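You operate a simulated robot arm through the tools that you are given. There is no shell and no other tool.

You are at the controls of a simulated robot arm. One attempt, no reset.

## Task
Swap the full yellow card in the recorder for the green one and start recording.
Fine: the full card goes into the black slot that is empty at the start; the cover ends shut.

Only the result counts: the job must be done as asked and must still hold three seconds after the hand-in. Knocking over, shifting, dropping, spilling or breaking anything else fails it. A push-on lid holds only when it is set on centred and level and pressed home; a screw cap is set on level and turned clockwise until tight.

## Robot
A 7-joint arm with a two-finger gripper, fixed in place. Base frame: the origin is at the foot of the arm, x ahead of it, y to its left, z up; the work surface is at about z = 770. Lengths are in mm, angles in degrees, forces in N, time in s.
With the tool pointing down near the work surface it reaches from about 340 to 720 mm from the base axis. Its first joint turns from -66.0 to 66.0 degrees. Payload 2.45 kg.
Tool frame: the origin (TCP) lies between the finger pads and is the grasp point; the fingertips stand 26 mm ahead of it; z points along the fingers, y is the line along which they close. Largest opening 96 mm; the body of the gripper starts 69 mm behind the TCP.
Orientation is that of the tool frame in the base frame, as [roll, pitch, yaw] about the fixed x, y, z axes, in that order (R = Rz(yaw) Ry(pitch) Rx(roll)). With the fingers straight down and closing along the base's y, the tool's x points along the base's -x, its y along +y and its z along -z.

## Interface
- The arm moves only by the tool nudge_tool. Its argument "increments" is one flat list of numbers, 7 for each row, row after row: the gripper command, from -1 (fully open) to 1 (shut), values between in proportion, then the shift along the base's x, y, z in mm, then the turn, a rotation vector about the base's x, y, z in degrees. In form: [fingers, dx, dy, dz, rx, ry, rz, fingers, dx, dy, dz, rx, ry, rz, ...]. A call has 1 to 20 rows; each row shifts and turns the commanded pose from where the row before left it. Rows are played at 5 a second. More than 50 mm and 8.6 degrees between two rows, or a gripper value outside its range, and nothing of the call is played. Where a pose cannot be reached the arm comes as near as it can. A force on the tool above 90 N (or 10 N above the force at the start of the call, whichever is more), or a blocked arm, ends the call early, and 0.2 s more pass. The fingers move at their own pace and stop on an object; they squeeze with about 42 N. The grip force told is the motor's: it shows also when the fingers shut on nothing. Time passes only in rows, and 0.2 s behind the last, so rows that do not move let the fingers close. It gives the time, the measured TCP pose, the force on the tool (base axes), the opening and the grip force at its end, in the units of the frame above (readings bear some noise), with the torque about the TCP (base axes, N m) and any sound that the robot's microphone picked up, and new pictures: "pictures" is both (left out), scene, wrist or none.
- Cameras (640 x 400 px; columns grow to the right, rows downward): "scene" is fixed at [123, -385.6, 1426.5]; the picture's right is [0.94, -0.34, 0.00], its down [-0.24, -0.66, -0.71] and it looks along [0.24, 0.67, -0.70] (base axes); focal length 313 px, centre (320, 200). "wrist" rides on the gripper at [82, 3, -98] in the tool frame; the picture's right is [-0.04, 1.00, 0.00], its down [-0.73, -0.03, -0.68] and it looks along [-0.68, -0.03, 0.73] (tool axes); focal length 256 px, centre (320, 200).
- probe_pixels(camera, pixels): for up to 12 pixels [column, row] of the newest picture of that camera ("zoom" is the newest enlarged one), the place [x, y, z] in the base frame of the surface seen there, good to about 2 mm, but the place of the scene camera against the robot may be out by one fixed shift of up to 25 mm in any direction. No time passes.
- close_up(camera, box): a new picture of the part [left, top, right, bottom] of that camera's present view, enlarged. No time passes.
- hand_in(): hands the job in; it is judged then, once.

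Leave the gripper open and the arm clear of the work at the hand-in unless told otherwise.

The tools are called after "Emit:" as a command line: name --argument value ..., lists and objects as JSON in quotes. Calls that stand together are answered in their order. nudge_tool: Moves the arm, as the interface text tells. Its arguments: {"type":"object","properties":{"increments":{"type":"array","items":{"type":"number"}},"pictures":{"type":"string","enum":["both","scene","wrist","none"]}},"required":["increments"]} The other tools are called the same way: probe_pixels (camera, pixels) gives the place of the surface under pixels of a picture; close_up (camera, box) takes an enlarged picture of a part of a camera's view; hand_in () hands the job in.

At the start:

```text
clock: 0.0
tcp_pos: [426.0, 96.1, 1070.1]
tool_rot: [180.0, 0.0, -179.9]
force: [-0.1, -0.1, 0.2]
torque: [0.01, 0.01, -0.01]
gripper_width: 96.1
grasp_force: 0.1
```

scene: 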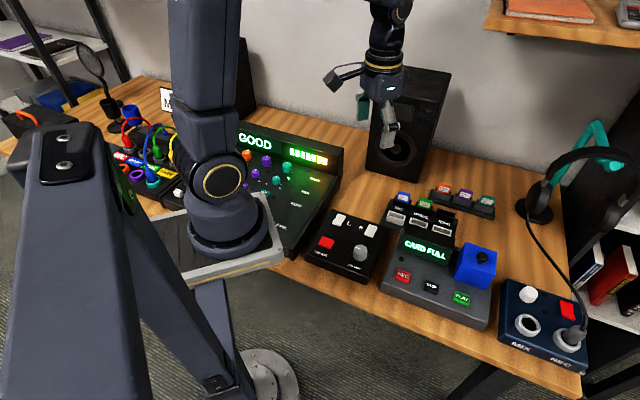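
wrist: 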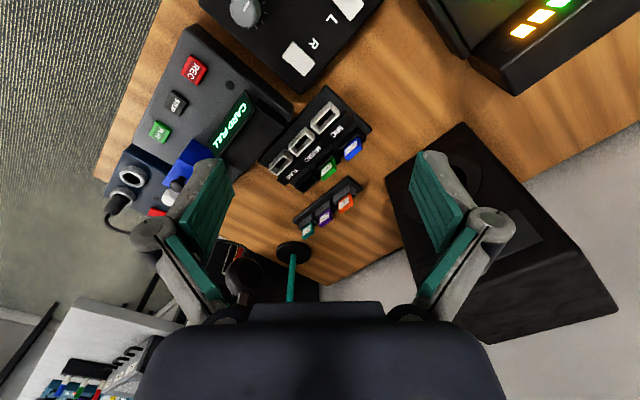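

I see the recorder with "CARD FULL" at about (425,250) in the scene picture and card racks behind it. I'll take enlarged views of the recorder and racks before moving.

Emit:
close_up --camera "scene" --box '[370, 170, 520, 330]'

Emit:
close_up --camera "wrist" --box '[90, 20, 400, 260]'

```text
2.50 times, centred on (445, 250) of scene
```

zoom: 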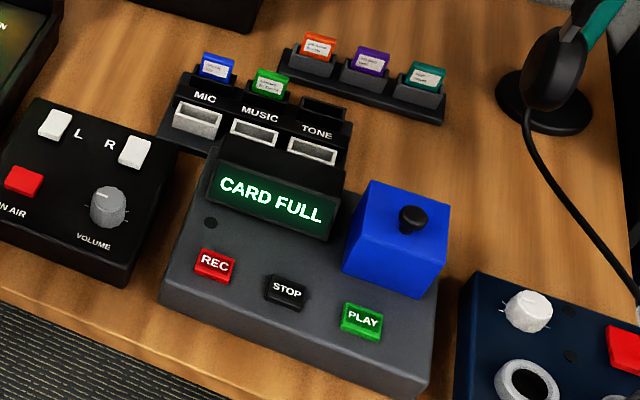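

```text
1.67 times, centred on (245, 140) of wrist
```

zoom: 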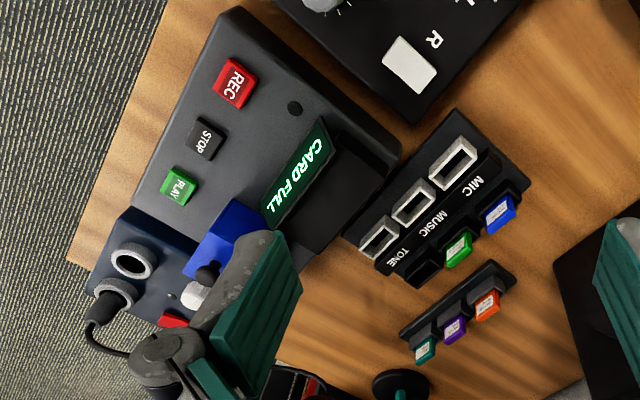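

The blue cover with a black knob sits on the recorder's right end. The black rack holds blue (MIC) and green (MUSIC) cards, and the TONE slot is empty. I'll probe points in the newest zoom (wrist) to get the layout.

Emit:
probe_pixels --camera "zoom" --pixels '[[232, 82], [205, 137], [179, 187], [297, 175], [340, 180], [206, 275], [240, 225], [420, 272], [458, 250], [498, 215], [455, 165], [380, 238]]'

Emit:
probe_pixels --camera "scene" --pixels '[[403, 276], [431, 287], [461, 298], [425, 250], [482, 257], [470, 275], [404, 198], [424, 204], [449, 215], [445, 188], [466, 193], [488, 200]]'

```text
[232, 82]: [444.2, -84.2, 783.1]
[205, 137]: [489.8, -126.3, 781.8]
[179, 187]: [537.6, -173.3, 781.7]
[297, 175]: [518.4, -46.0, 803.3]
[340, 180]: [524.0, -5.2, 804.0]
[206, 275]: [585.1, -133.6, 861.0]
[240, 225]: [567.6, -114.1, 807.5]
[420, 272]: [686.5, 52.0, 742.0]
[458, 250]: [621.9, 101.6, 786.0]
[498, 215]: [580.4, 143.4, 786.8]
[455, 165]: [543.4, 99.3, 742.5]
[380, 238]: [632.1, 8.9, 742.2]
```

```text
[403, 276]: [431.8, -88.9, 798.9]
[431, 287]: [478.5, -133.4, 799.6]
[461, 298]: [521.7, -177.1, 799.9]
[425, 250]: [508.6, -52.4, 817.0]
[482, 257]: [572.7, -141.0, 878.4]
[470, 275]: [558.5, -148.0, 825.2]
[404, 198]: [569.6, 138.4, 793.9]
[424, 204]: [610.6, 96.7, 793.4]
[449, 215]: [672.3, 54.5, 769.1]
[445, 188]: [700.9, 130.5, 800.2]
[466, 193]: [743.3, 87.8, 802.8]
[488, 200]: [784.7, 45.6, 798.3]
```

From the wrist camera, the recorder and rack are turned about -45° (u = (0.7,-0.7) along their length), and the scene camera is offset by about (-12,-5,+16). Next I turn the tool +45° about z and move over toward the racks for a closer look.

Emit:
nudge_tool --increments '[-1, 12, -19, -10, 0, 0, 7.5, -1, 12, -19, -10, 0, 0, 7.5, -1, 12, -19, -10, 0, 0, 7.5, -1, 12, -19, -10, 0, 0, 7.5, -1, 12, -19, -10, 0, 0, 7.5, -1, 12, -19, -10, 0, 0, 7.5, -1, 0, 0, 0, 0, 0, 0]' --pictures "both"

```text
clock: 1.6
tcp_pos: [498.6, -17.4, 1009.4]
tool_rot: [-180.0, 0.0, -134.9]
force: [-0.8, -0.8, 0.0]
torque: [0.01, 0.0, -0.03]
gripper_width: 96.1
grasp_force: 0.1
```

scene: 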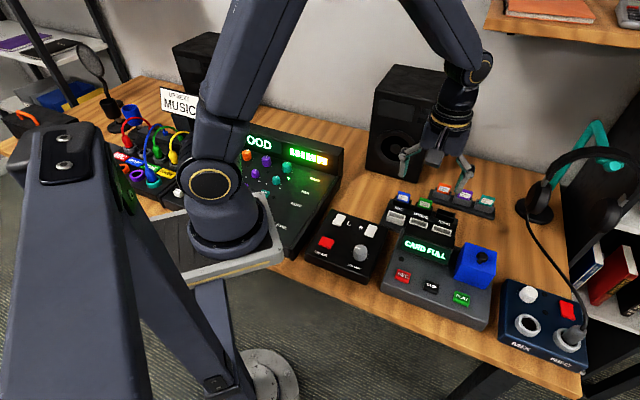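
wrist: 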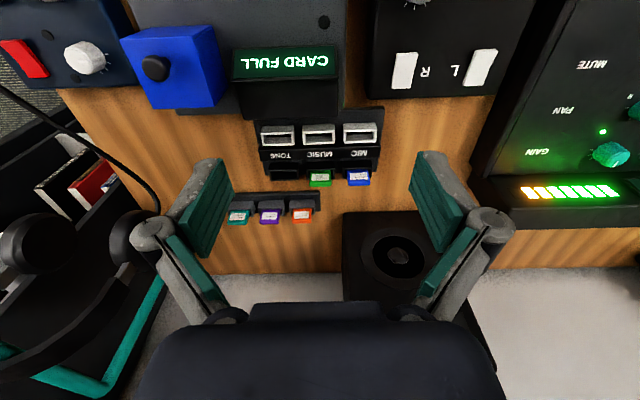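

The rack is now square to the wrist picture (which is upside-down). I'll enlarge the rack and cover.

Emit:
close_up --camera "wrist" --box '[220, 100, 400, 230]'

Emit:
close_up --camera "wrist" --box '[100, 0, 360, 140]'

```text
3.08 times, centred on (310, 165) of wrist
```

zoom: 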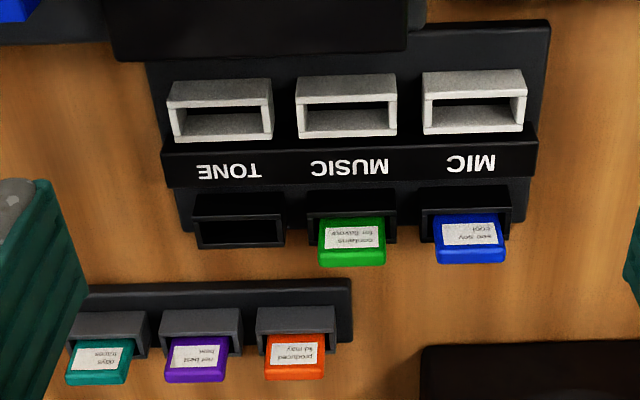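

```text
2.46 times, centred on (230, 70) of wrist
```

zoom: 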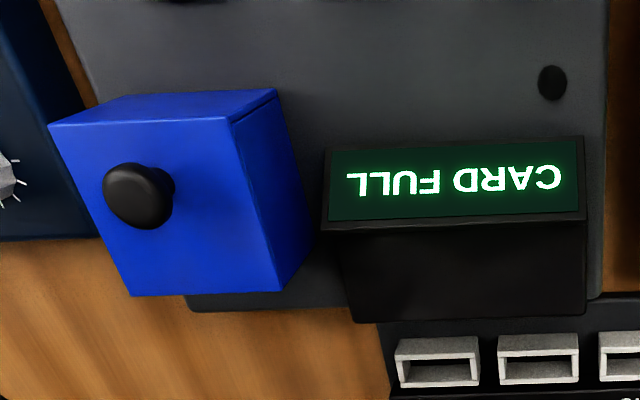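

The rack has black sleeves at the rear (TONE empty, green in MUSIC, blue in MIC) and pale sleeves in front. I'll probe the cover's corners, the knob and the panel in the newest zoom.

Emit:
probe_pixels --camera "zoom" --pixels '[[52, 126], [228, 122], [272, 92], [105, 100], [135, 290], [280, 288], [302, 240], [130, 190], [160, 185], [440, 40], [30, 260], [210, 302]]'

Emit:
probe_pixels --camera "wrist" --pixels '[[320, 177], [358, 176], [284, 172], [277, 145], [319, 143], [360, 142], [302, 155], [250, 160], [237, 216], [302, 214], [322, 20], [400, 130]]'

```text
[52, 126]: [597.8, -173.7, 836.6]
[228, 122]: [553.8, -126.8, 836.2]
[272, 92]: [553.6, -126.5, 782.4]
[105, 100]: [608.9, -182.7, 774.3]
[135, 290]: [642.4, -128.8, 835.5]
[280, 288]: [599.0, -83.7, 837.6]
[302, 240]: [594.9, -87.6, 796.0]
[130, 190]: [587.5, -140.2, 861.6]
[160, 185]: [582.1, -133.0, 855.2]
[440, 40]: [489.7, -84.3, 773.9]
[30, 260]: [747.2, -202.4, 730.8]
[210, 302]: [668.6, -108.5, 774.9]
```

```text
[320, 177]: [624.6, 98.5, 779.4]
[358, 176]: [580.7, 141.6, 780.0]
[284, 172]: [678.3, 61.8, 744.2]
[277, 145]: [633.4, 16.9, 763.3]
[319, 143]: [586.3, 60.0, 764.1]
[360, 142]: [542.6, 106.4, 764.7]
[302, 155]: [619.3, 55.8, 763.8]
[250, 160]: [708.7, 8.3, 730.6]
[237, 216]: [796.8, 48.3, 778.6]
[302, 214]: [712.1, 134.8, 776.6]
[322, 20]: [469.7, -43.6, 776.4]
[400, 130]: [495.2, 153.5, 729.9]
```

The cover is about a 64 x 63 mm box, top at z≈836, centre near (598,-128), with the knob offset toward the user's side; recorder panel at z≈775 and desk at ≈731. I'll move the wrist camera closer to the cover to see how it opens.

Emit:
nudge_tool --increments '[-1, 7.5, -34.5, -18, 0, 0, 0, -1, 7.5, -34.5, -18, 0, 0, 0, -1, 7.5, -34.5, -18, 0, 0, 0, -1, 7.5, -34.5, -18, 0, 0, 0, -1, 7.5, -34.5, -18, 0, 0, 0, -1, 0, 0, 0, 0, 0, 0]' --pictures "both"

```text
clock: 3.0
tcp_pos: [536.0, -188.4, 918.0]
tool_rot: [180.0, 0.0, -134.9]
force: [0.1, -0.4, -0.1]
torque: [0.0, 0.02, 0.02]
gripper_width: 96.0
grasp_force: 0.0
```

scene: 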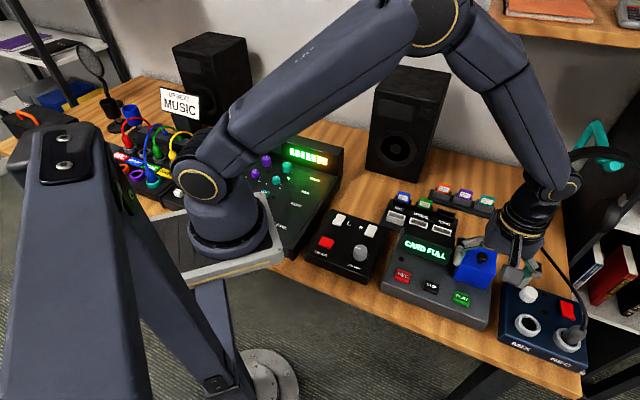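
wrist: 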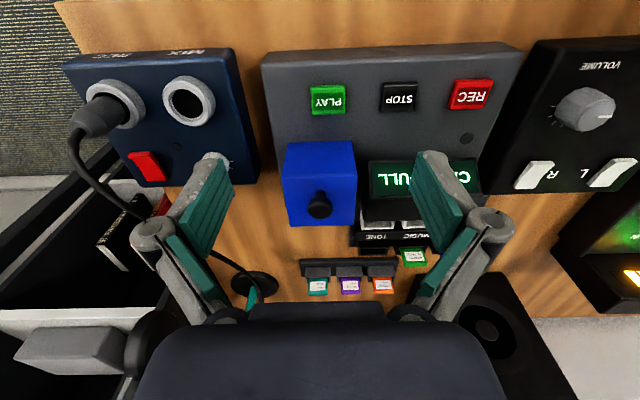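

Emit:
close_up --camera "wrist" --box '[250, 120, 390, 250]'

Emit:
close_up --camera "scene" --box '[430, 220, 520, 310]'

```text
3.08 times, centred on (320, 185) of wrist
```

zoom: 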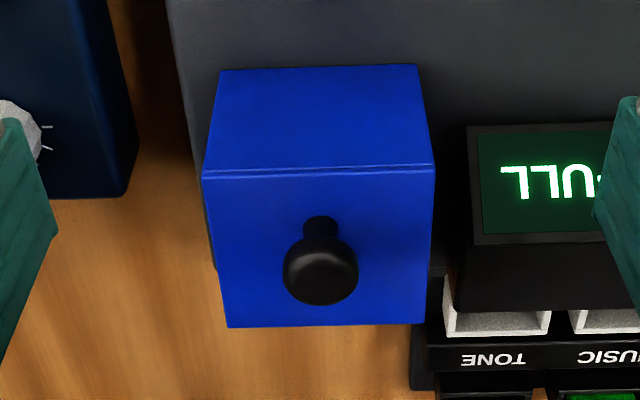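

```text
4.44 times, centred on (475, 265) of scene
```

zoom: 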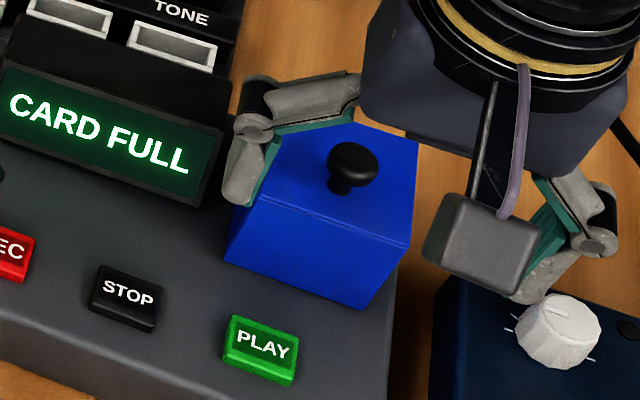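

The cover has a knob near the middle of its top, with a thin plate seam along the front top edge. I'll probe the knob and corners with wrist pixels to determine geometry and look for a hinge.

Emit:
probe_pixels --camera "wrist" --pixels '[[320, 210], [320, 202], [320, 192], [283, 177], [356, 175], [291, 224], [353, 223], [288, 144], [351, 143], [312, 210], [329, 210], [320, 160]]'

```text
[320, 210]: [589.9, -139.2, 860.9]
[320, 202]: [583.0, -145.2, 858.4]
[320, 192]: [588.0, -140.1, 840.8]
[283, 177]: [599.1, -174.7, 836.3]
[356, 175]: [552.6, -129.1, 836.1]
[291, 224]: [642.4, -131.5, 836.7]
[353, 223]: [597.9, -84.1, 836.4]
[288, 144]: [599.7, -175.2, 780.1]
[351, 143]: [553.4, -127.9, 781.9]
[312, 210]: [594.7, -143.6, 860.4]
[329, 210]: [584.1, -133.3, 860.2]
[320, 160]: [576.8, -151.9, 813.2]
```

The knob centre is near (589,-139), top z≈861, offset 13 mm toward the user from the cover's centre, which hints at a hinge along the rear edge. I'll move above it with fingers partly open (about 50 mm), closing along the cover's length, and check alignment before lowering.

Emit:
nudge_tool --increments '[-0.04, 17.7, 16.5, 0, 0, 0, 0, -0.04, 17.7, 16.5, 0, 0, 0, 0, -0.04, 17.7, 16.4, 0, 0, 0, 0, -0.04, 0, 0, -18, 0, 0, 0, -0.04, 0, 0, 0, 0, 0, 0]' --pictures "both"

```text
clock: 4.2
tcp_pos: [586.7, -141.2, 901.1]
tool_rot: [179.9, 0.0, -134.9]
force: [0.0, -0.4, -0.5]
torque: [-0.02, 0.01, 0.04]
gripper_width: 50.0
grasp_force: 0.0
```

scene: 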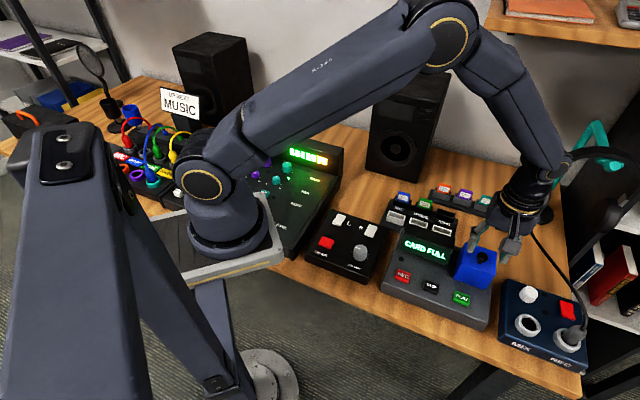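
wrist: 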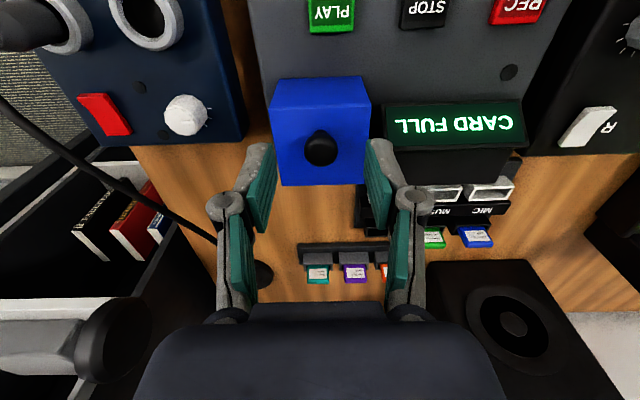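

Knob appears at about (320,148), centred between the fingers in column. I'll probe it again from here for a better position.

Emit:
probe_pixels --camera "wrist" --pixels '[[320, 152], [320, 145], [306, 150], [335, 150], [320, 160], [320, 135], [278, 120], [366, 118], [284, 184], [364, 180]]'

Emit:
close_up --camera "wrist" --box '[230, 60, 410, 200]'

```text
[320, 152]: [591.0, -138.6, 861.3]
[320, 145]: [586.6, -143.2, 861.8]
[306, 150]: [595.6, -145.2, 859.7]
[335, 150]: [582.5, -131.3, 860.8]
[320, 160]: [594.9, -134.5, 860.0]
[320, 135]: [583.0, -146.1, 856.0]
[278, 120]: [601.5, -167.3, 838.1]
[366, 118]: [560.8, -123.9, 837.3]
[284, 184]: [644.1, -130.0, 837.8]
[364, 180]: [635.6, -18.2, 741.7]
```

```text
2.86 times, centred on (320, 130) of wrist
```

zoom: 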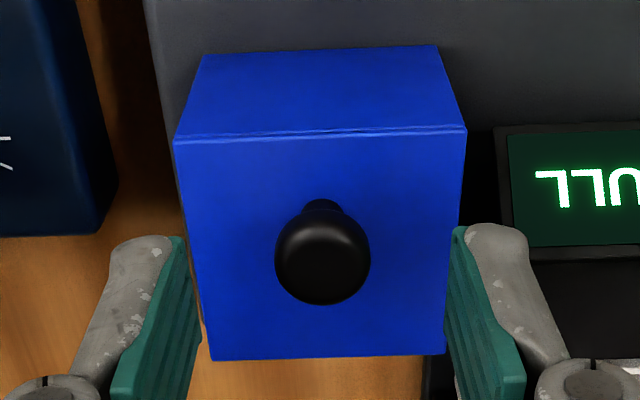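

The knob centre is ≈(589,-140), and the command is already there. I'll lower about 35 mm so the fingertips stay just above the cover top (z≈837), watching force.

Emit:
nudge_tool --increments '[-0.04, 0, 0, -12, 0, 0, 0, -0.04, 0, 0, -12, 0, 0, 0, -0.04, 0, -0.5, -10, 0, 0, 0, -0.04, 0, 0, 0, 0, 0, 0, -0.04, 0, 0, 0, 0, 0, 0]' --pictures "wrist"

```text
clock: 5.4
tcp_pos: [586.1, -141.4, 866.7]
tool_rot: [-179.9, 0.1, -135.0]
force: [0.5, 0.0, 0.4]
torque: [-0.01, -0.01, -0.02]
gripper_width: 50.0
grasp_force: 0.1
```

wrist: 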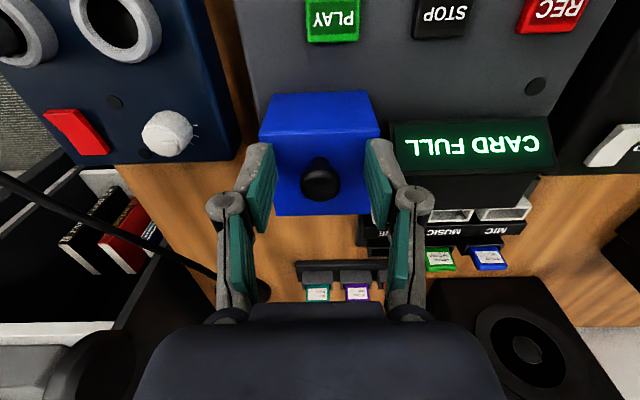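

Measured TCP is (586,-141.4,866.7); I'll shift by (+3,+1.5), then close on the knob.

Emit:
nudge_tool --increments '[-0.04, 3, 1.5, 0, 0, 0, 0, -0.04, 0, 0, -1.5, 0, 0, 0, 0.5, 0, 0, 0, 0, 0, 0, 1, 0, 0, 0, 0, 0, 0, 1, 0, 0, 0, 0, 0, 0, 1, 0, 0, 0, 0, 0, 0]' --pictures "both"

```text
clock: 6.8
tcp_pos: [589.7, -139.0, 865.3]
tool_rot: [179.8, 0.0, -134.9]
force: [-9.8, 6.3, 5.4]
torque: [0.16, 0.13, 0.06]
gripper_width: 20.4
grasp_force: 44.7
```

scene: 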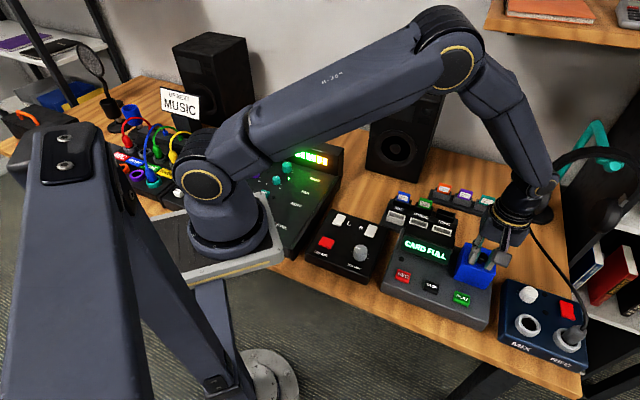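
wrist: 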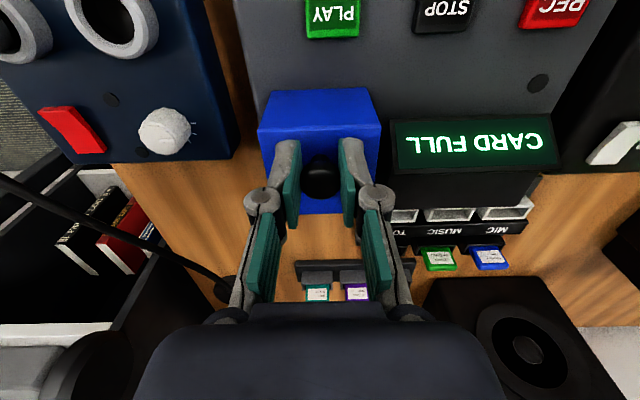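

Gripped: width 20.4, grip 44.7 N. There's a small sideways load along -u, so I'll ease about 1 mm that way and lift gently by 4 mm to feel whether the cover lifts or hinges.

Emit:
nudge_tool --increments '[1, -0.7, 0.7, 0, 0, 0, 0, 1, 0, 0, 1, 0, 0, 0, 1, 0, 0, 1, 0, 0, 0, 1, 0, 0, 1, 0, 0, 0, 1, 0, 0, 1, 0, 0, 0, 1, 0, 0, 0, 0, 0, 0]' --pictures "both"

```text
clock: 8.2
tcp_pos: [589.3, -138.3, 869.0]
tool_rot: [179.9, 0.1, -134.8]
force: [11.9, 12.6, -38.2]
torque: [-0.18, 0.2, 0.05]
gripper_width: 20.4
grasp_force: 44.9
```

scene: 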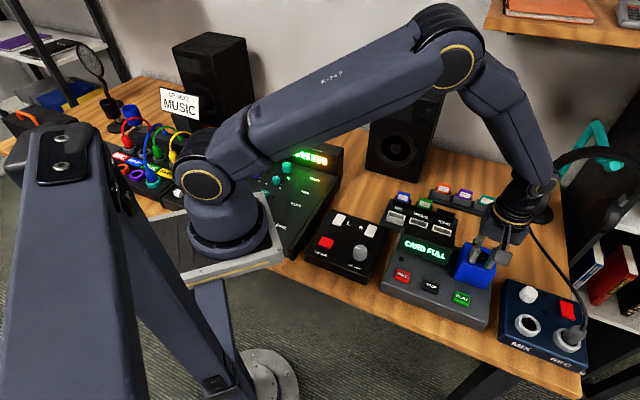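
wrist: 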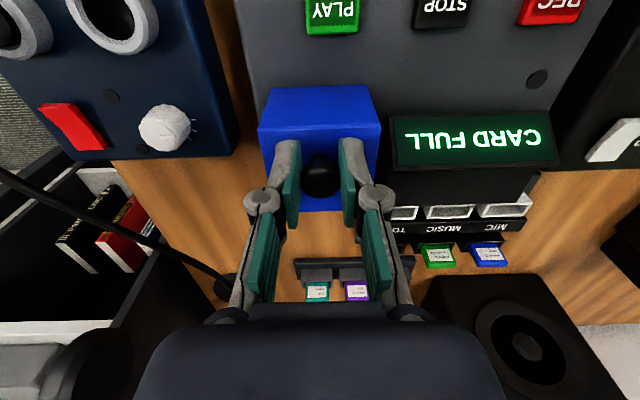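

A downward load of 38 N plus a +v pull of about 17 N appeared. I'll zoom in to see whether the cover's front edge has lifted.

Emit:
close_up --camera "wrist" --box '[230, 60, 410, 220]'

Emit:
close_up --camera "scene" --box '[430, 220, 520, 310]'

Emit:
probe_pixels --camera "wrist" --pixels '[[270, 90], [366, 88], [262, 125], [376, 122], [274, 208], [320, 105], [320, 125], [320, 180]]'

```text
2.50 times, centred on (320, 140) of wrist
```

zoom: 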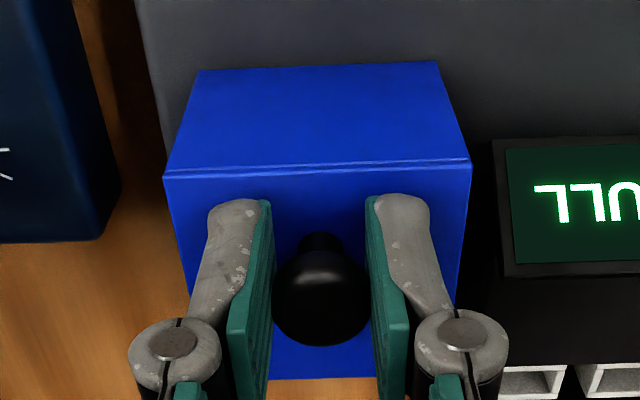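

```text
4.44 times, centred on (475, 265) of scene
```

zoom: 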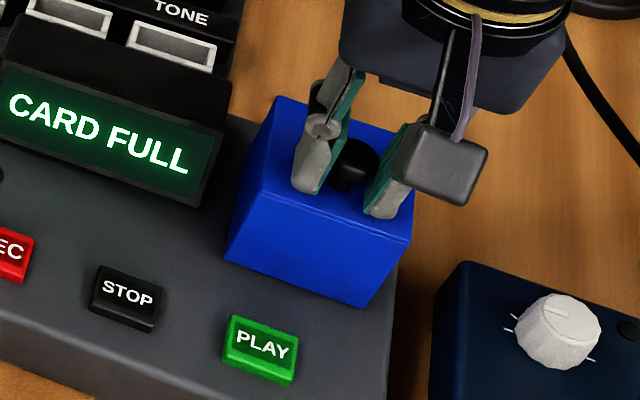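

```text
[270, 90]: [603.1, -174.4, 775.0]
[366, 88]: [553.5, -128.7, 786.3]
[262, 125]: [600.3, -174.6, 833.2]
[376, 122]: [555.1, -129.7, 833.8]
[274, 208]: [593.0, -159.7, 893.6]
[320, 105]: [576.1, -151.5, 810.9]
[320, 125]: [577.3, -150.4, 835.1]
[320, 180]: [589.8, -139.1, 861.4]
```

The knob top still reads z≈861 and the cover's bottom front hasn't moved — the fingers slid up. I'll look very closely at the seam near the front top edge to understand the mechanism.

Emit:
close_up --camera "wrist" --box '[340, 80, 400, 140]'

Emit:
close_up --camera "wrist" --box '[250, 80, 310, 140]'

Emit:
close_up --camera "scene" --box '[450, 235, 500, 285]'

```text
6.67 times, centred on (370, 110) of wrist
```

zoom: 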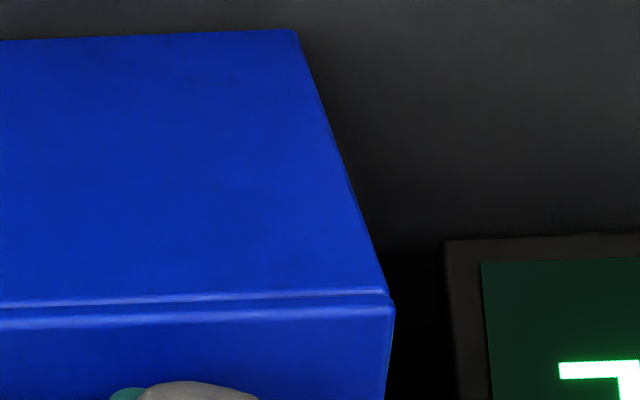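

```text
6.67 times, centred on (280, 110) of wrist
```

zoom: 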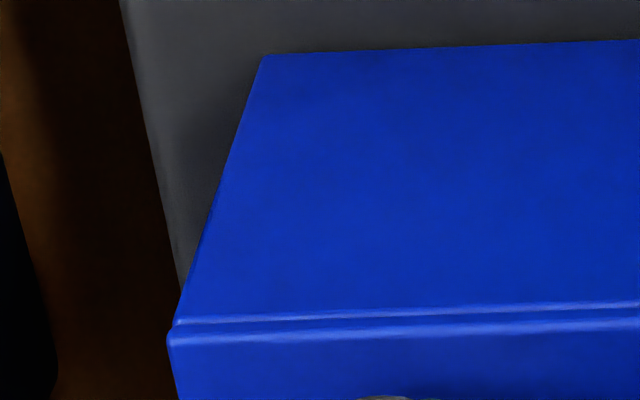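

```text
8.00 times, centred on (475, 260) of scene
```

zoom: 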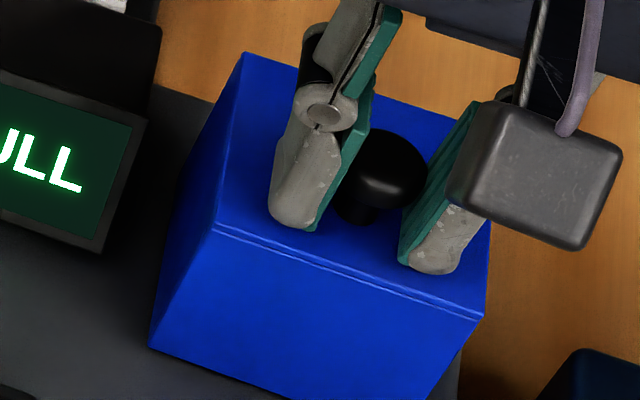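

The reaction force lies along (+v, down) ≈ (17, -38), which points from the knob straight at the lower rear edge — so the cover is a hood hinged at its rear bottom edge. I'll ease the load and follow the hinge arc (back along +v, slightly up, tilting with it) by 5° to test this.

Emit:
nudge_tool --increments '[1, 0, 0, -1.5, 0, 0, 0, 1, 3.15, 3.15, 1.9, -1.77, 1.77, 0, 1, 3.2, 3.2, 1.7, -1.77, 1.77, 0, 1, 0, 0, 0, 0, 0, 0]' --pictures "both"

```text
clock: 9.2
tcp_pos: [595.7, -132.7, 871.9]
tool_rot: [179.7, -5.2, -135.0]
force: [-8.0, 17.7, -10.9]
torque: [0.28, 0.1, 0.07]
gripper_width: 20.7
grasp_force: 45.2
```

scene: 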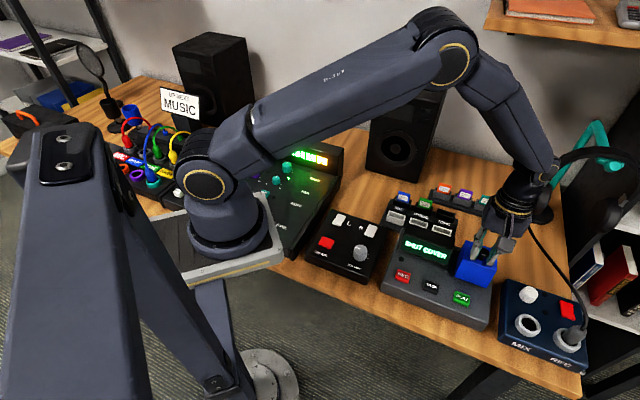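
wrist: 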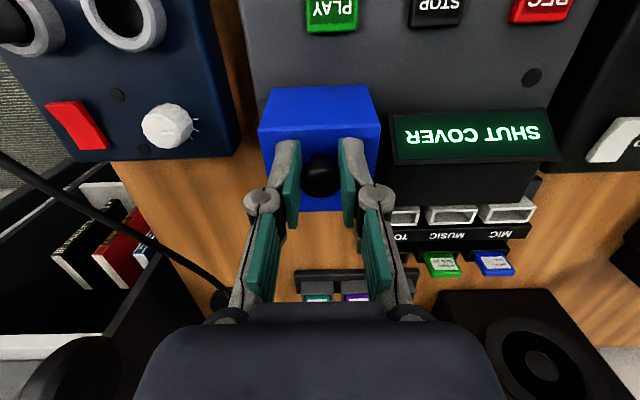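

Display now reads "SHUT COVER" — the hood is hinging open as modelled. I'll relieve the small -u side load and continue the arc to about 17°.

Emit:
nudge_tool --increments '[1, -1.0, 1.0, 0, 0, 0, 0, 1, 3.9, 3.9, 1.8, -2.12, 2.12, 0, 1, 3.97, 3.97, 1.5, -2.12, 2.12, 0, 1, 4.02, 4.02, 1.2, -2.12, 2.12, 0, 1, 4.06, 4.06, 0.9, -2.12, 2.12, 0, 1, 0, 0, 0, 0, 0, 0]' --pictures "both"

```text
clock: 10.6
tcp_pos: [610.1, -117.9, 878.0]
tool_rot: [179.9, -17.2, -135.1]
force: [-19.8, 5.0, 25.5]
torque: [-0.22, 0.59, 0.04]
gripper_width: 20.1
grasp_force: 45.7
```

scene: 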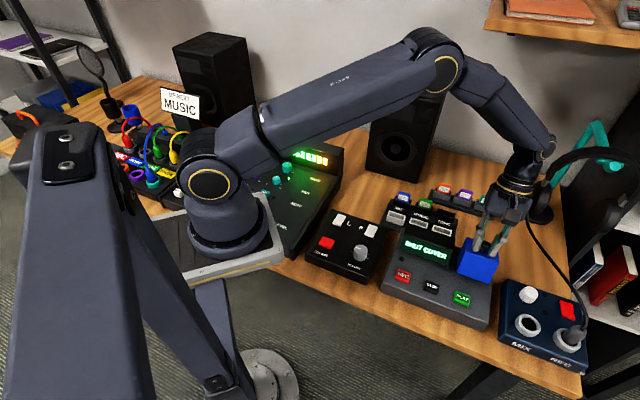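
wrist: 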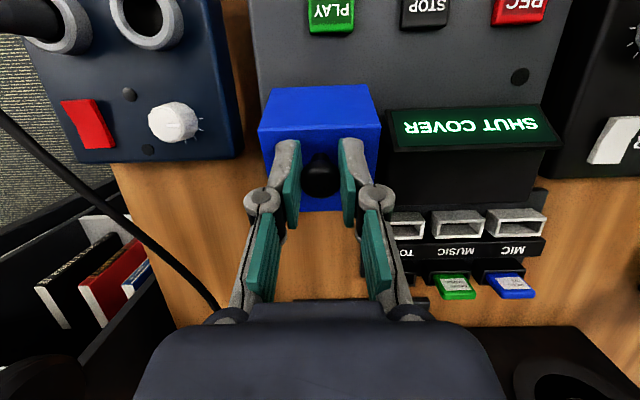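

The hood is at ~17° and moving freely; force (up 25 N) says I'm tracking slightly too low. I'll raise 1.5 mm, ease -u by 1 mm, and continue the arc to about 29°.

Emit:
nudge_tool --increments '[1, -0.9, 0.9, 1.5, 0, 0, 0, 1, 4.15, 4.15, 0.9, -2.12, 2.12, 0, 1, 4.15, 4.15, 0.6, -2.12, 2.12, 0, 1, 4.15, 4.15, 0.3, -2.12, 2.12, 0, 1, 4.15, 4.15, 0, -2.12, 2.12, 0, 1, 0, 0, 0, 0, 0, 0]' --pictures "both"

```text
clock: 12.0
tcp_pos: [626.6, -101.7, 880.2]
tool_rot: [-179.8, -29.1, -135.1]
force: [2.3, -18.5, 6.6]
torque: [-0.99, 0.64, -0.04]
gripper_width: 20.3
grasp_force: 45.1
```

scene: 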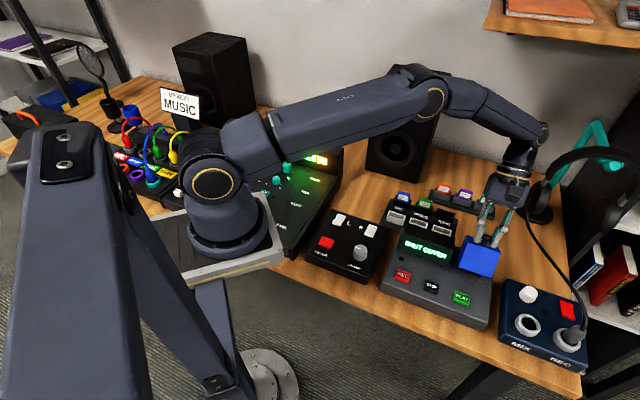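
wrist: 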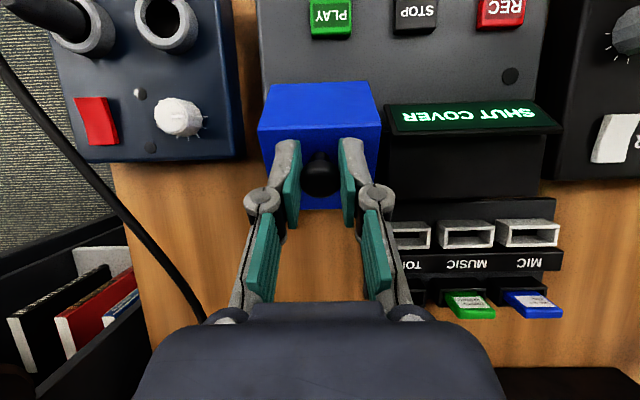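

At 29° with small forces. The gripper is nearing the headphone stand in the scene view (around (540,200)), so I'll probe that to make sure of clearance.

Emit:
probe_pixels --camera "scene" --pixels '[[540, 212], [545, 200], [548, 180], [600, 215], [560, 163], [600, 145], [600, 130], [525, 150], [545, 130], [515, 185], [490, 205], [478, 258]]'

Emit:
close_up --camera "scene" --box '[430, 100, 640, 300]'

```text
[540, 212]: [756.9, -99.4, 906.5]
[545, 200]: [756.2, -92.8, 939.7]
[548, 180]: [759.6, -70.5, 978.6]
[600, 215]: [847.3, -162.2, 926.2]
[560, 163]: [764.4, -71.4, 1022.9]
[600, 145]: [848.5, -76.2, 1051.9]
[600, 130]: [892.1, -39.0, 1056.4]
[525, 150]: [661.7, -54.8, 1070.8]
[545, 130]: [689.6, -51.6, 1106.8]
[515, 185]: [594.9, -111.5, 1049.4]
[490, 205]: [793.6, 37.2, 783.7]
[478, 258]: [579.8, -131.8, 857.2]
```

```text
2.00 times, centred on (535, 200) of scene
```

zoom: 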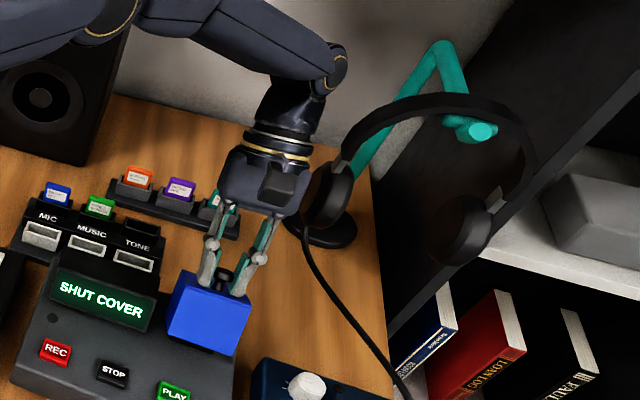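

The headphone cup is at about (769,-80, 885–1005) in the robot frame, so I won't tilt the hand further. I'll keep the tilt and carry the knob along its arc to ~45°, letting it pivot in the pads.

Emit:
nudge_tool --increments '[1, 5.3, 4.7, 0, 0, 0, 0, 1, 5.1, 4.7, -0.6, 0, 0, 0, 1, 4.9, 4.9, -1.1, 0, 0, 0, 1, 4.9, 4.9, -1.5, 0, 0, 0, 1, 0, 0, 0, 0, 0, 0]' --pictures "both"

```text
clock: 13.2
tcp_pos: [644.7, -81.0, 877.7]
tool_rot: [-179.8, -29.3, -135.1]
force: [1.5, -26.4, -14.7]
torque: [-1.07, 0.71, 0.1]
gripper_width: 20.4
grasp_force: 44.9
```

scene: 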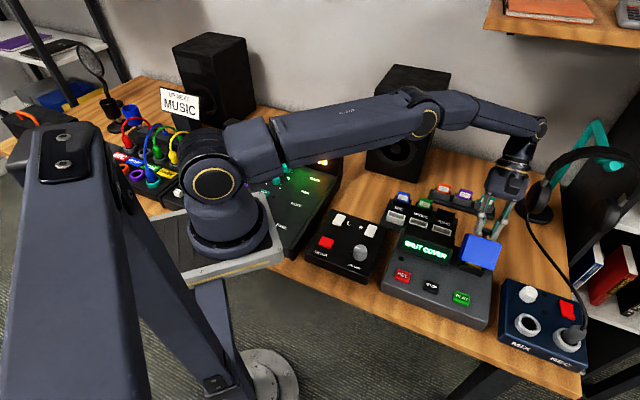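
wrist: 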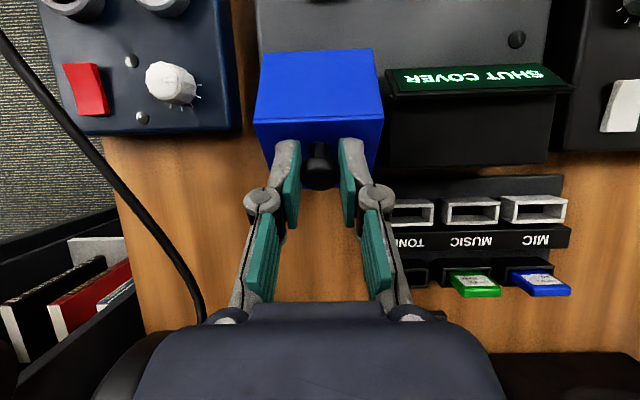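

The hood is at about 45°. Now I'll open the fingers and see whether the hood stays or falls.

Emit:
nudge_tool --increments '[0.4, 0, 0, 0, 0, 0, 0, 0.2, 0, 0, 0, 0, 0, 0, 0, 0, 0, 0, 0, 0, 0]' --pictures "both"

```text
clock: 14.0
tcp_pos: [644.7, -78.7, 878.3]
tool_rot: [-180.0, -29.0, -134.8]
force: [-0.6, -0.4, 0.7]
torque: [-0.03, -0.01, 0.0]
gripper_width: 48.0
grasp_force: 0.1
```

scene: 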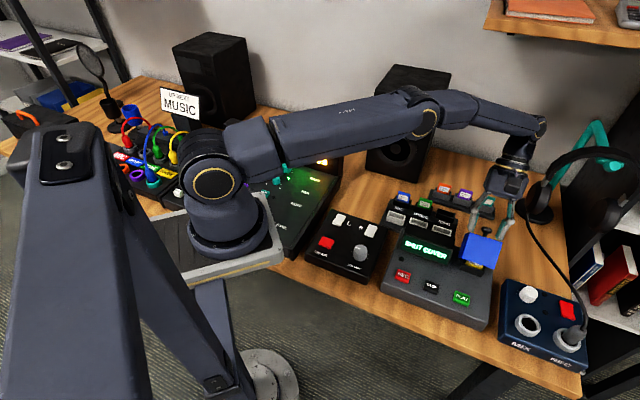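
wrist: 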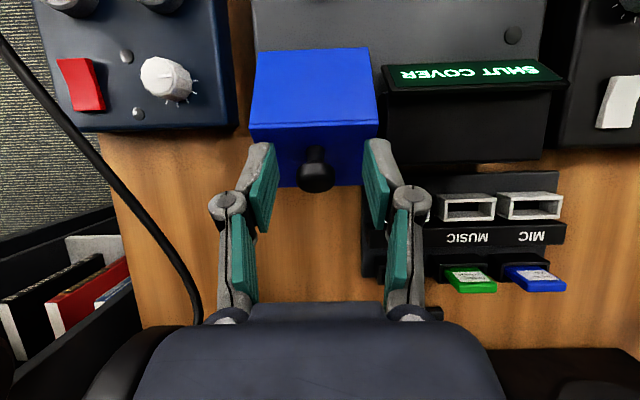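

The hood holds (forces are zero). I'll zoom in on the scene, where something yellow peeks out around (476,264).

Emit:
close_up --camera "scene" --box '[430, 200, 530, 300]'

Emit:
close_up --camera "wrist" --box '[220, 20, 420, 210]'

```text
4.00 times, centred on (480, 250) of scene
```

zoom: 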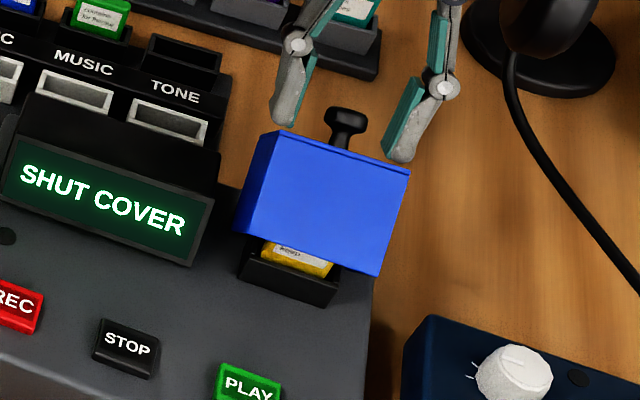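

```text
2.11 times, centred on (320, 115) of wrist
```

zoom: 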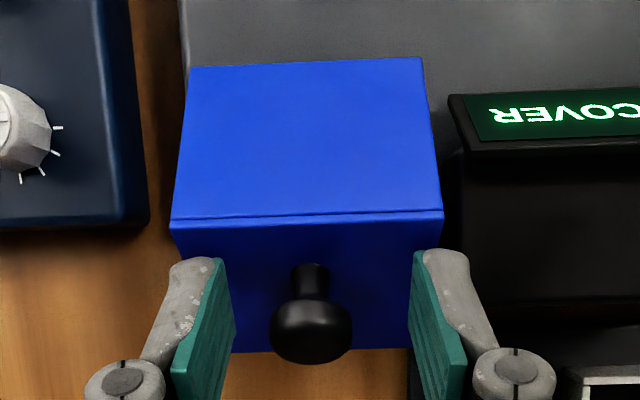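

The hood stays put at ~48°, with the yellow card in a black sleeve beneath it. I'll lift straight up, return the tool to vertical and move to the front of the hood, keeping clear of everything.

Emit:
nudge_tool --increments '[0, 0, 0, 30, 0, 0, 0, 0, 0, 0, 40, 0, 0, 0, 0, -21, -21, 10, 5.13, -5.13, 0, 0, -21, -21, 0, 5.13, -5.13, 0, 0, -21, -21, 0, 5.13, -5.13, 0, 0, -21, -21, 0, 5.13, -5.13, 0, 0.6, 0, 0, 0, 0, 0, 0, 1, 0, 0, 0, 0, 0, 0, 1, 0, 0, 0, 0, 0, 0]' --pictures "both"

Emit:
probe_pixels --camera "scene" --pixels '[[403, 276], [431, 287], [461, 298]]'

```text
clock: 16.0
tcp_pos: [562.0, -163.9, 955.2]
tool_rot: [-179.9, 0.0, -135.0]
force: [-0.3, 0.6, 0.3]
torque: [-0.05, 0.01, 0.0]
gripper_width: 0.0
grasp_force: 19.3
```

scene: 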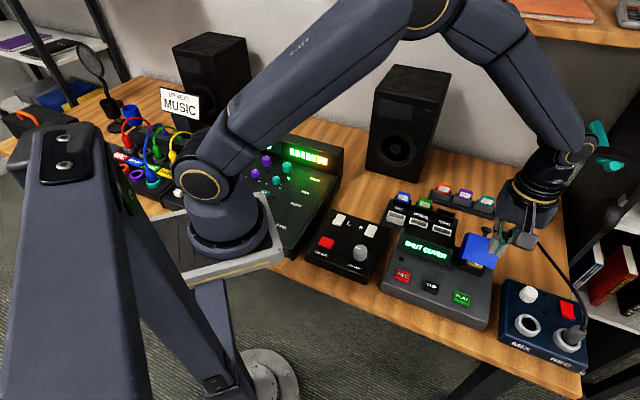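
wrist: 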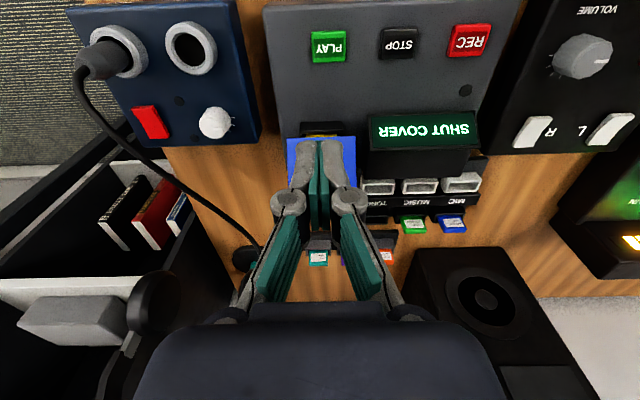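

```text
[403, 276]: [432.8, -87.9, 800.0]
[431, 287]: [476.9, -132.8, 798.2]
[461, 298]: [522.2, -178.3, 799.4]
```

The recorder hasn't moved. Tool is vertical and fingers shut, at v≈281. I'll zoom in to see the hood's current angle and the card.

Emit:
close_up --camera "scene" --box '[430, 210, 520, 300]'

Emit:
close_up --camera "wrist" --box '[250, 90, 400, 220]'

Emit:
probe_pixels --camera "wrist" --pixels '[[292, 145], [350, 142], [320, 136], [320, 129], [305, 128], [340, 127], [292, 180], [355, 178]]'

```text
4.44 times, centred on (475, 255) of scene
```

zoom: 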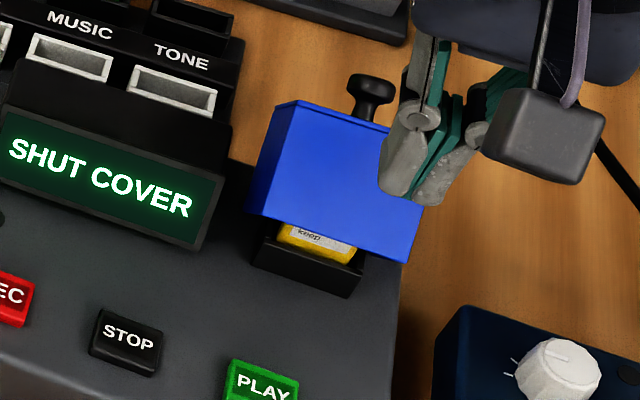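

```text
3.08 times, centred on (325, 155) of wrist
```

zoom: 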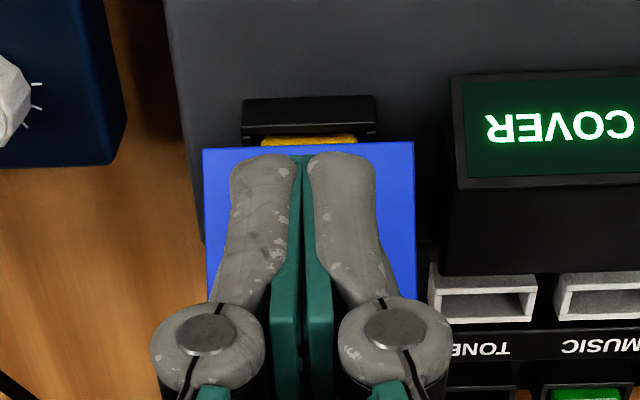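

```text
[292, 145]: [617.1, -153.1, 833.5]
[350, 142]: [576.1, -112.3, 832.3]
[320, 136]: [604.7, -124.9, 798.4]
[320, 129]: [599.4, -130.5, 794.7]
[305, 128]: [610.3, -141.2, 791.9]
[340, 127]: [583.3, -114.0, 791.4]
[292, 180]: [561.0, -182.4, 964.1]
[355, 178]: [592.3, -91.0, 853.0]
```

Hood front edge is now around v≈328, z≈833 (≈53° open). I'll descend in front of it with closed fingers (tip z≈848) and push it back along +v to open it further.

Emit:
nudge_tool --increments '[1, 1.5, 0, -40, 0, 0, 0, 1, 0, 0, -40, 0, 0, 0, 1, 14, 14, 0, 0, 0, 0, 1, 14, 14, 0, 0, 0, 0, 1, 10, 10, 0, 0, 0, 0, 1, 7, 7, 0, 0, 0, 0, 1, 7, 7, 0, 0, 0, 0, 1, 0, 0, 0, 0, 0, 0]' --pictures "both"

```text
clock: 17.8
tcp_pos: [617.7, -112.0, 877.9]
tool_rot: [-179.7, 0.1, -135.0]
force: [-0.5, 0.3, 16.5]
torque: [0.12, -0.16, 0.0]
gripper_width: 5.9
grasp_force: 28.4
```

scene: 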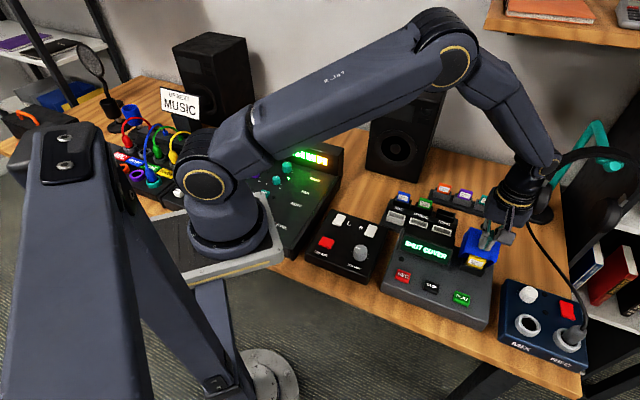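
wrist: 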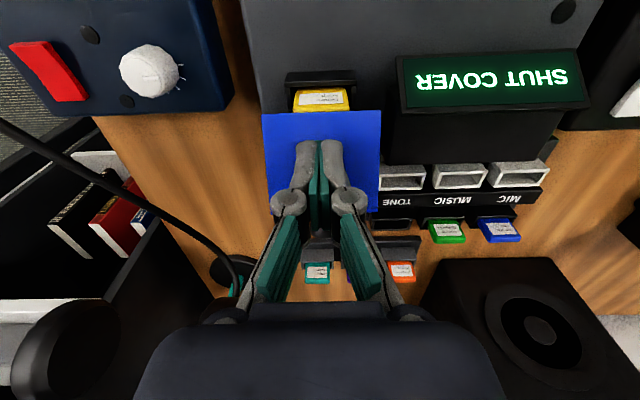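

The hood moved further; the yellow card with its label is now visible at about (320,98). Force is only 16 N up. I'll zoom and probe to read the hood's angle.

Emit:
close_up --camera "scene" --box '[430, 210, 520, 300]'

Emit:
close_up --camera "wrist" --box '[240, 60, 400, 220]'

Emit:
probe_pixels --camera "wrist" --pixels '[[267, 115], [375, 113], [272, 200], [375, 195], [320, 104], [310, 102], [335, 102], [320, 93], [295, 85], [350, 82], [300, 78], [285, 100]]'

```text
4.44 times, centred on (475, 255) of scene
```

zoom: 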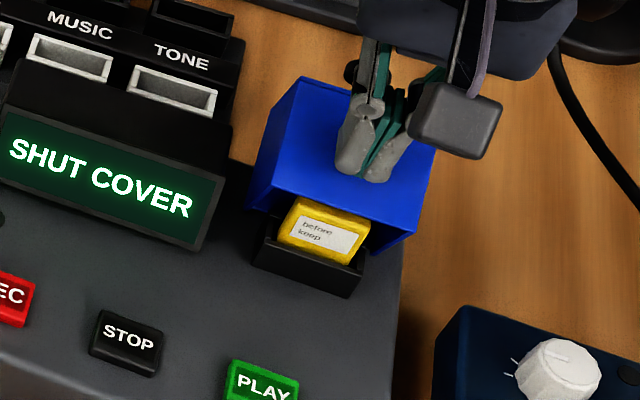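

```text
2.50 times, centred on (320, 140) of wrist
```

zoom: 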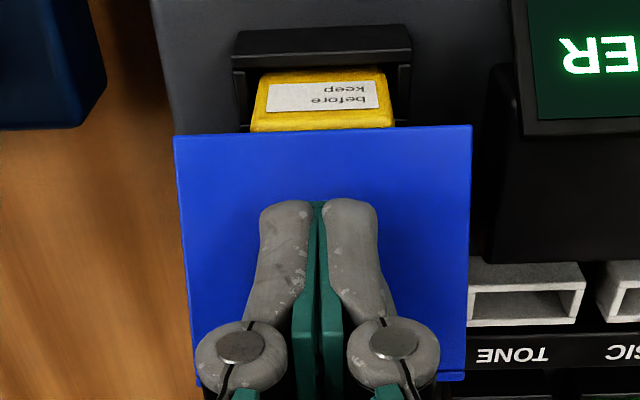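

```text
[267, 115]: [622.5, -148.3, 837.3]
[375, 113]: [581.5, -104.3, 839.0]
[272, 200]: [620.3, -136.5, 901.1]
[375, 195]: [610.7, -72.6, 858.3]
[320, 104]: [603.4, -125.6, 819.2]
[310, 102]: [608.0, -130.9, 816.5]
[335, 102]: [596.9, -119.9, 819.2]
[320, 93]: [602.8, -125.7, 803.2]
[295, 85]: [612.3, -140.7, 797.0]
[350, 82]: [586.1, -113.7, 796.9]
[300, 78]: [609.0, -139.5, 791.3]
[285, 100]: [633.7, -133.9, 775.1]
```

The hood is about 60° open; the yellow card stands centred at u≈515 with its front face at v≈337, top z≈820, sleeve rim z≈797. I'll keep pushing back along +v.

Emit:
nudge_tool --increments '[1, 6, 6, 0, 0, 0, 0, 1, 6, 6, 0, 0, 0, 0, 1, 6, 6, 0, 0, 0, 0, 1, 6, 6, -1, 0, 0, 0, 1, 6, 6, -1, 0, 0, 0, 1, 0, 0, 0, 0, 0, 0]' --pictures "both"

```text
clock: 19.2
tcp_pos: [647.2, -80.2, 873.3]
tool_rot: [-180.0, 0.0, -135.0]
force: [-0.6, 0.4, 0.8]
torque: [-0.02, -0.01, -0.02]
gripper_width: 0.2
grasp_force: 28.9
```

scene: 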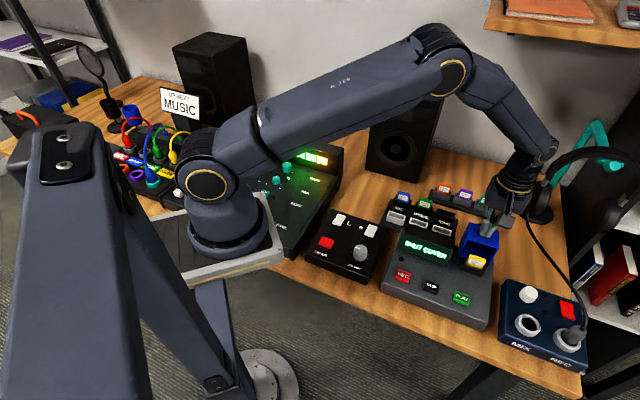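
wrist: 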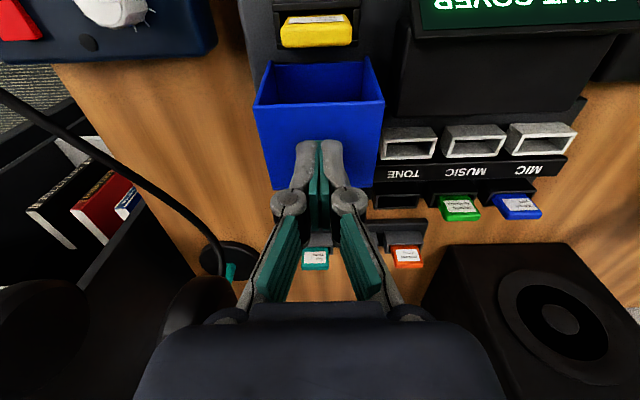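

The hood flipped wide open: its hollow inside now faces me at (318,85) and forces are zero. I'll zoom in to confirm.

Emit:
close_up --camera "wrist" --box '[230, 0, 420, 200]'

Emit:
close_up --camera "scene" --box '[430, 200, 520, 290]'

Emit:
probe_pixels --camera "wrist" --pixels '[[270, 66], [370, 62], [258, 104], [380, 98], [272, 185], [372, 182], [318, 40], [300, 40], [340, 38], [318, 20], [318, 80], [285, 48]]'

```text
2.00 times, centred on (325, 100) of wrist
```

zoom: 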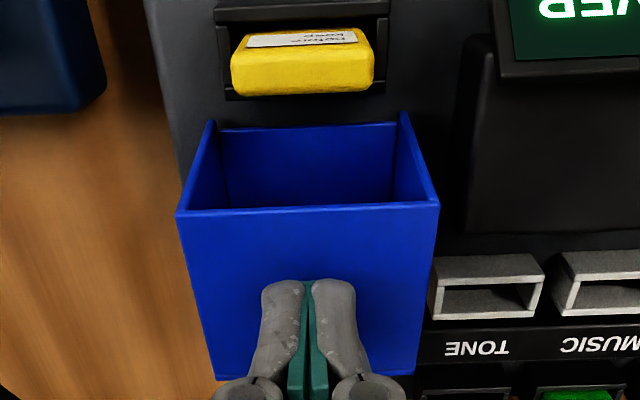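

```text
4.44 times, centred on (475, 245) of scene
```

zoom: 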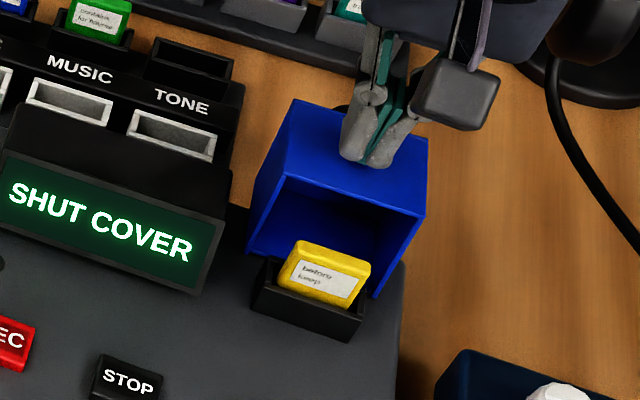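

```text
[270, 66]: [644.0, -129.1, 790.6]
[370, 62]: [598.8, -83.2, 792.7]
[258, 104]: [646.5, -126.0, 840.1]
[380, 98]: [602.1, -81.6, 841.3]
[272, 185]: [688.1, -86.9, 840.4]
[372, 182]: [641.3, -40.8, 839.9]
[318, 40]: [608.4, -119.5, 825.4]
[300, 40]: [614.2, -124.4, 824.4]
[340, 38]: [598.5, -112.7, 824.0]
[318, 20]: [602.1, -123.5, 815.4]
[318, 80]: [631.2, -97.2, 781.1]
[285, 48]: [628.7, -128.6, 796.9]
```

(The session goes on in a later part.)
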